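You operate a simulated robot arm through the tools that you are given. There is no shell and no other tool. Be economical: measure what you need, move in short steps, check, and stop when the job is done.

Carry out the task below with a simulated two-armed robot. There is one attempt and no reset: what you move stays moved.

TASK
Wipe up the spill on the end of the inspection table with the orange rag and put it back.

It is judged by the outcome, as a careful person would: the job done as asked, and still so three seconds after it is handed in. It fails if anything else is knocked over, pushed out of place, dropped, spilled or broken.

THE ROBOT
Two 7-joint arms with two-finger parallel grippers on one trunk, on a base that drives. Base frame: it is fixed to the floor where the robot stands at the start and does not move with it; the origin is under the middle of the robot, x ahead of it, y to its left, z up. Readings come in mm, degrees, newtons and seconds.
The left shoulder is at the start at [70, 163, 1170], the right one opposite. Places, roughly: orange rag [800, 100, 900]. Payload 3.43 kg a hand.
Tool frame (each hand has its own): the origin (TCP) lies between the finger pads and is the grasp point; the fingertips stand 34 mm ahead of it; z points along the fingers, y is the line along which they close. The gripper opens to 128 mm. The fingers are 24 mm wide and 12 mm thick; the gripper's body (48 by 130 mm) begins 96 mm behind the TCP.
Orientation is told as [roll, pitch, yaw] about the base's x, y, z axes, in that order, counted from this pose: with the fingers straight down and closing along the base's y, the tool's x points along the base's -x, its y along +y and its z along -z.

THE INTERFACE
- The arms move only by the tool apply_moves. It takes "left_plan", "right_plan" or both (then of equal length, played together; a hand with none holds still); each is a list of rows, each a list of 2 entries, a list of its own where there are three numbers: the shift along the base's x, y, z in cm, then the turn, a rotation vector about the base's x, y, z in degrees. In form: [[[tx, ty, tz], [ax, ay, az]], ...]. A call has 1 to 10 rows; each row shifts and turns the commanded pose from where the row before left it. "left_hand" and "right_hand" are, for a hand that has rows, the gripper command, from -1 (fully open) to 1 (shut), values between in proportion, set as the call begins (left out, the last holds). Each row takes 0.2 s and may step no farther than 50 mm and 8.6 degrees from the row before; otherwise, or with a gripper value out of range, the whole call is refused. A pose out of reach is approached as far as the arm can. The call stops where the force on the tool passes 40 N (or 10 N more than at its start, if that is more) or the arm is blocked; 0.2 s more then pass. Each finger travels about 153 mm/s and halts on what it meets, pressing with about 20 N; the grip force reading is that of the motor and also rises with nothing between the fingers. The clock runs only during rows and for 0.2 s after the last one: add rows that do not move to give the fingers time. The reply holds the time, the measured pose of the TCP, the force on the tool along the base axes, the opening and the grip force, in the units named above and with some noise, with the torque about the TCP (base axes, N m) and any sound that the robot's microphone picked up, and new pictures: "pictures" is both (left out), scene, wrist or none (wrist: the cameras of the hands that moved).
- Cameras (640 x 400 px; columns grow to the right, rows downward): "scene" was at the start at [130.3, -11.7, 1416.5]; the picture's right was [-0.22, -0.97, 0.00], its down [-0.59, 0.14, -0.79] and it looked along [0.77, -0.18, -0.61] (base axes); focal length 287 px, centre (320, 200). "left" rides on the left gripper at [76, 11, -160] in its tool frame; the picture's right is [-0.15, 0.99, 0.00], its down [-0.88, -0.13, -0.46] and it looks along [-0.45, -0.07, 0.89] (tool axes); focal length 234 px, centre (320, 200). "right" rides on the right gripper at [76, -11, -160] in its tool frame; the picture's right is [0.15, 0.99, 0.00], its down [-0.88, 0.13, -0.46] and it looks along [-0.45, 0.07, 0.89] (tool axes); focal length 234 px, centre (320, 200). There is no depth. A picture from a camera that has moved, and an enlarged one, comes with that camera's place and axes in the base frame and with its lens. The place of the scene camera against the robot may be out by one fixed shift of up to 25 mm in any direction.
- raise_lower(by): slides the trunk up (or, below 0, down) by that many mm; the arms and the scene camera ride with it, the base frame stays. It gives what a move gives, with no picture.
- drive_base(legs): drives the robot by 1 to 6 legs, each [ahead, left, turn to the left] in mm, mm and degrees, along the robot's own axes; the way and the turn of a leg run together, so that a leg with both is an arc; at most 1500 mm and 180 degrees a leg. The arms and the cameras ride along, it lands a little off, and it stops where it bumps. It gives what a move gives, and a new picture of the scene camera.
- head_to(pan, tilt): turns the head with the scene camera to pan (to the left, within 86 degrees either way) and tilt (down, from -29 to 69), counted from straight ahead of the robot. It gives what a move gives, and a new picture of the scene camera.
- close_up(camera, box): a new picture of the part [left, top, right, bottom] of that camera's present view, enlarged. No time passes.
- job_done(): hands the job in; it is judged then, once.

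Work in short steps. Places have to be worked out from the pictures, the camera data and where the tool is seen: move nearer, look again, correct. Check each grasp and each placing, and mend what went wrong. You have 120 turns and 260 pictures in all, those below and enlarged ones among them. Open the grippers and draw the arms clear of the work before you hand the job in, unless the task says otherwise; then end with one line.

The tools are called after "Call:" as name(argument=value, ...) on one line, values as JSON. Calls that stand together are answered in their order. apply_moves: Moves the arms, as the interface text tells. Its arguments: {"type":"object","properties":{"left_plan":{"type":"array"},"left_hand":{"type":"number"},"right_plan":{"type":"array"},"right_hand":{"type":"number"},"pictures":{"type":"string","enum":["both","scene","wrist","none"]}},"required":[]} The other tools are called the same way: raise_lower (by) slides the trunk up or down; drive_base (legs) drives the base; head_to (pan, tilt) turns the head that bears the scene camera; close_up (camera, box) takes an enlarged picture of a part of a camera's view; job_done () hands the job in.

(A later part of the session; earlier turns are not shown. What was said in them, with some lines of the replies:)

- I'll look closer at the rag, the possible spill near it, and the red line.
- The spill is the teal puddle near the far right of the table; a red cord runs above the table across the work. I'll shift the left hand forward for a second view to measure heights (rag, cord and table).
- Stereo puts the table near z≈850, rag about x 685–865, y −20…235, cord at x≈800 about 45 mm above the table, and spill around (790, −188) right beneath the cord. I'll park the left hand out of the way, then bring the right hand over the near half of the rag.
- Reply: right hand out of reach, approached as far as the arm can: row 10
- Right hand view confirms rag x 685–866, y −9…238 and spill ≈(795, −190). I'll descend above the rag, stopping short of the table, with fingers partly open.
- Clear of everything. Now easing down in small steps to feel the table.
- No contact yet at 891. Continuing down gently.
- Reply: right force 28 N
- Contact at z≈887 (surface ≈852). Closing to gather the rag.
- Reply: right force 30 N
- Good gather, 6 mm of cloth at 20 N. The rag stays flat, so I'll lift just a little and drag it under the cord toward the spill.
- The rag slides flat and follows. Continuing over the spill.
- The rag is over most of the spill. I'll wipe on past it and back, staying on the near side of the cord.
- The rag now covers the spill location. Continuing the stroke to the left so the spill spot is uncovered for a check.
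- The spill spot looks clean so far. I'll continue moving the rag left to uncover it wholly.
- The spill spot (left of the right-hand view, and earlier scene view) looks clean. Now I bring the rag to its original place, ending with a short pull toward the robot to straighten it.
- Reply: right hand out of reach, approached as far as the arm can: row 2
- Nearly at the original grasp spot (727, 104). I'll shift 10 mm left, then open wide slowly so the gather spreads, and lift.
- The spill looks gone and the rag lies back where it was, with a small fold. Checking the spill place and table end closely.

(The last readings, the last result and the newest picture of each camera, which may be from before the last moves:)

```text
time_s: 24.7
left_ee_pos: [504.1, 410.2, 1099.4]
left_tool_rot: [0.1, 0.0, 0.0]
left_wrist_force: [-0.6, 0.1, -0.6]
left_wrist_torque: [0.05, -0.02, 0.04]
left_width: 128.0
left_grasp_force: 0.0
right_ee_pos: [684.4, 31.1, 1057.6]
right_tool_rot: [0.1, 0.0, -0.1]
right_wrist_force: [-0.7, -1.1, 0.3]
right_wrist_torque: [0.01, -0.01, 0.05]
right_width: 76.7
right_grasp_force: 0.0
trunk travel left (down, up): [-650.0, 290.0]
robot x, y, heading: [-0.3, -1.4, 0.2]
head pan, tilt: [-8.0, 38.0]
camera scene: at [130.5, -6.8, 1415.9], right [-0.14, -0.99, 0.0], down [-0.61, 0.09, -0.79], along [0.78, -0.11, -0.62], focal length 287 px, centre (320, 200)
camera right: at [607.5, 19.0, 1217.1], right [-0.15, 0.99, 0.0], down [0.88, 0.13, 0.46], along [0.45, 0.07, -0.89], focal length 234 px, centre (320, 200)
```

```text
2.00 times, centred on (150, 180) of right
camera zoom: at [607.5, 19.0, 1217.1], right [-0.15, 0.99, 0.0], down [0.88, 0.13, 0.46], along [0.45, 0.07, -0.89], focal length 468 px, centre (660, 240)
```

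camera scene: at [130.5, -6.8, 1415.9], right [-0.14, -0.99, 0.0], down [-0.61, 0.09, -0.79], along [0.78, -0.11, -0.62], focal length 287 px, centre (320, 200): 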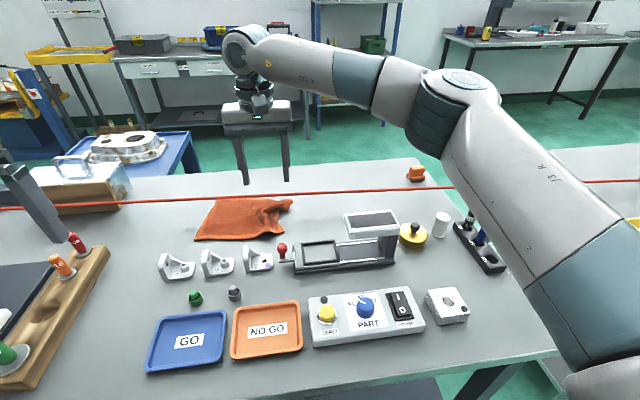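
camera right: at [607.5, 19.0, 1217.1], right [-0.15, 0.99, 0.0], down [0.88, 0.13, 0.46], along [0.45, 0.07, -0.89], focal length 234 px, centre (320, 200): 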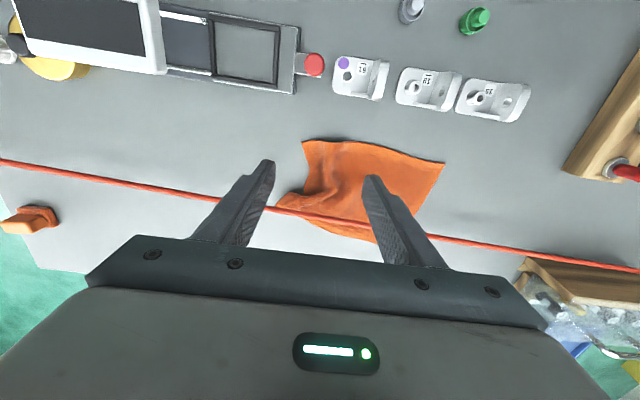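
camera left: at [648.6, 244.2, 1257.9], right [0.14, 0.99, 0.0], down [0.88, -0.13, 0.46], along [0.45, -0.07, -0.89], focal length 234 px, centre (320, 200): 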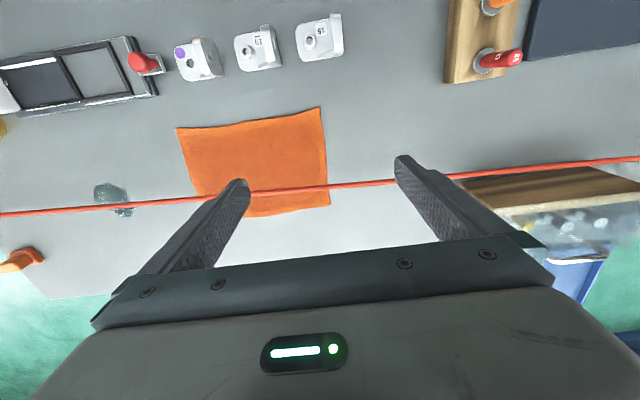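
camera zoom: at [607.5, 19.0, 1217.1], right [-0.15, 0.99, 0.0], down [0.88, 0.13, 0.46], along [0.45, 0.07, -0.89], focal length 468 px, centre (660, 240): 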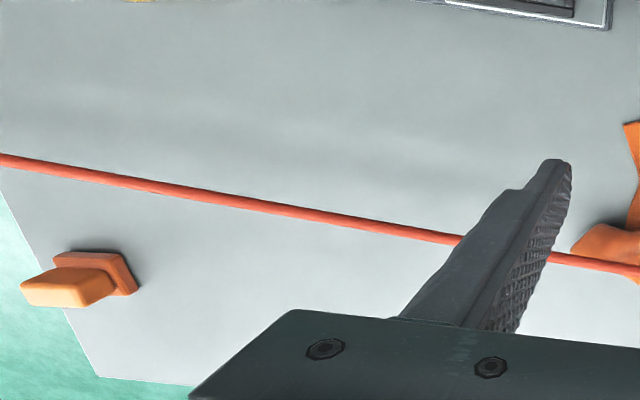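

The table is clean there, and everything else is in place. Drawing the right hand back to its starting position with the gripper open.

Call:
apply_moves(right_plan=[[[-1, -1, 4], [0, 0, 0]], [[-2.8, -3.5, 2], [0, 0, 0]], [[-2.8, -3.5, 0], [0, 0, 0]], [[-2.8, -3.5, 0], [0, 0, 0]], [[-2.8, -3.5, 0], [0, 0, 0]], [[-2.8, -3.5, 0], [0, 0, 0]], [[-2.8, -3.5, 0], [0, 0, 0]], [[-2.8, -3.5, 0], [0, 0, 0]], [[-2.8, -3.5, 0], [0, 0, 0]]], right_hand=-1, pictures="scene")

```text
time_s: 26.7
left_ee_pos: [502.8, 412.1, 1101.6]
left_tool_rot: [0.0, -0.2, 0.1]
left_wrist_force: [0.3, -0.5, -0.1]
left_wrist_torque: [0.01, -0.06, 0.03]
left_width: 127.7
left_grasp_force: 0.1
right_ee_pos: [452.2, -257.0, 1118.4]
right_tool_rot: [0.1, -0.1, 0.0]
right_wrist_force: [0.5, 0.8, -0.9]
right_wrist_torque: [0.03, -0.04, 0.0]
right_width: 127.9
right_grasp_force: 0.1
trunk travel left (down, up): [-650.0, 290.0]
robot x, y, heading: [0.4, -0.1, -0.1]
head pan, tilt: [-8.0, 38.0]
camera scene: at [129.6, -6.3, 1416.0], right [-0.14, -0.99, 0.0], down [-0.61, 0.09, -0.79], along [0.78, -0.11, -0.61], focal length 287 px, centre (320, 200)
```

scene: 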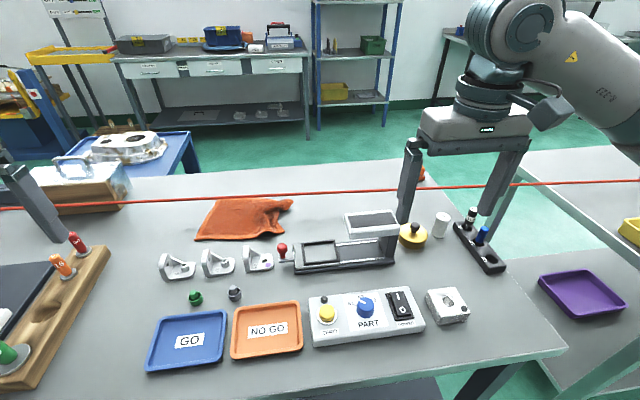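

The spill is gone, the rag is back in place, the cord and the items are untouched, and the hands are clear. Handing in.

Call:
job_done()

```text
The job is handed in.
```

I wiped up the spill with the orange rag and put the rag back where it was, though its far-right corner is folded; nothing else was moved.
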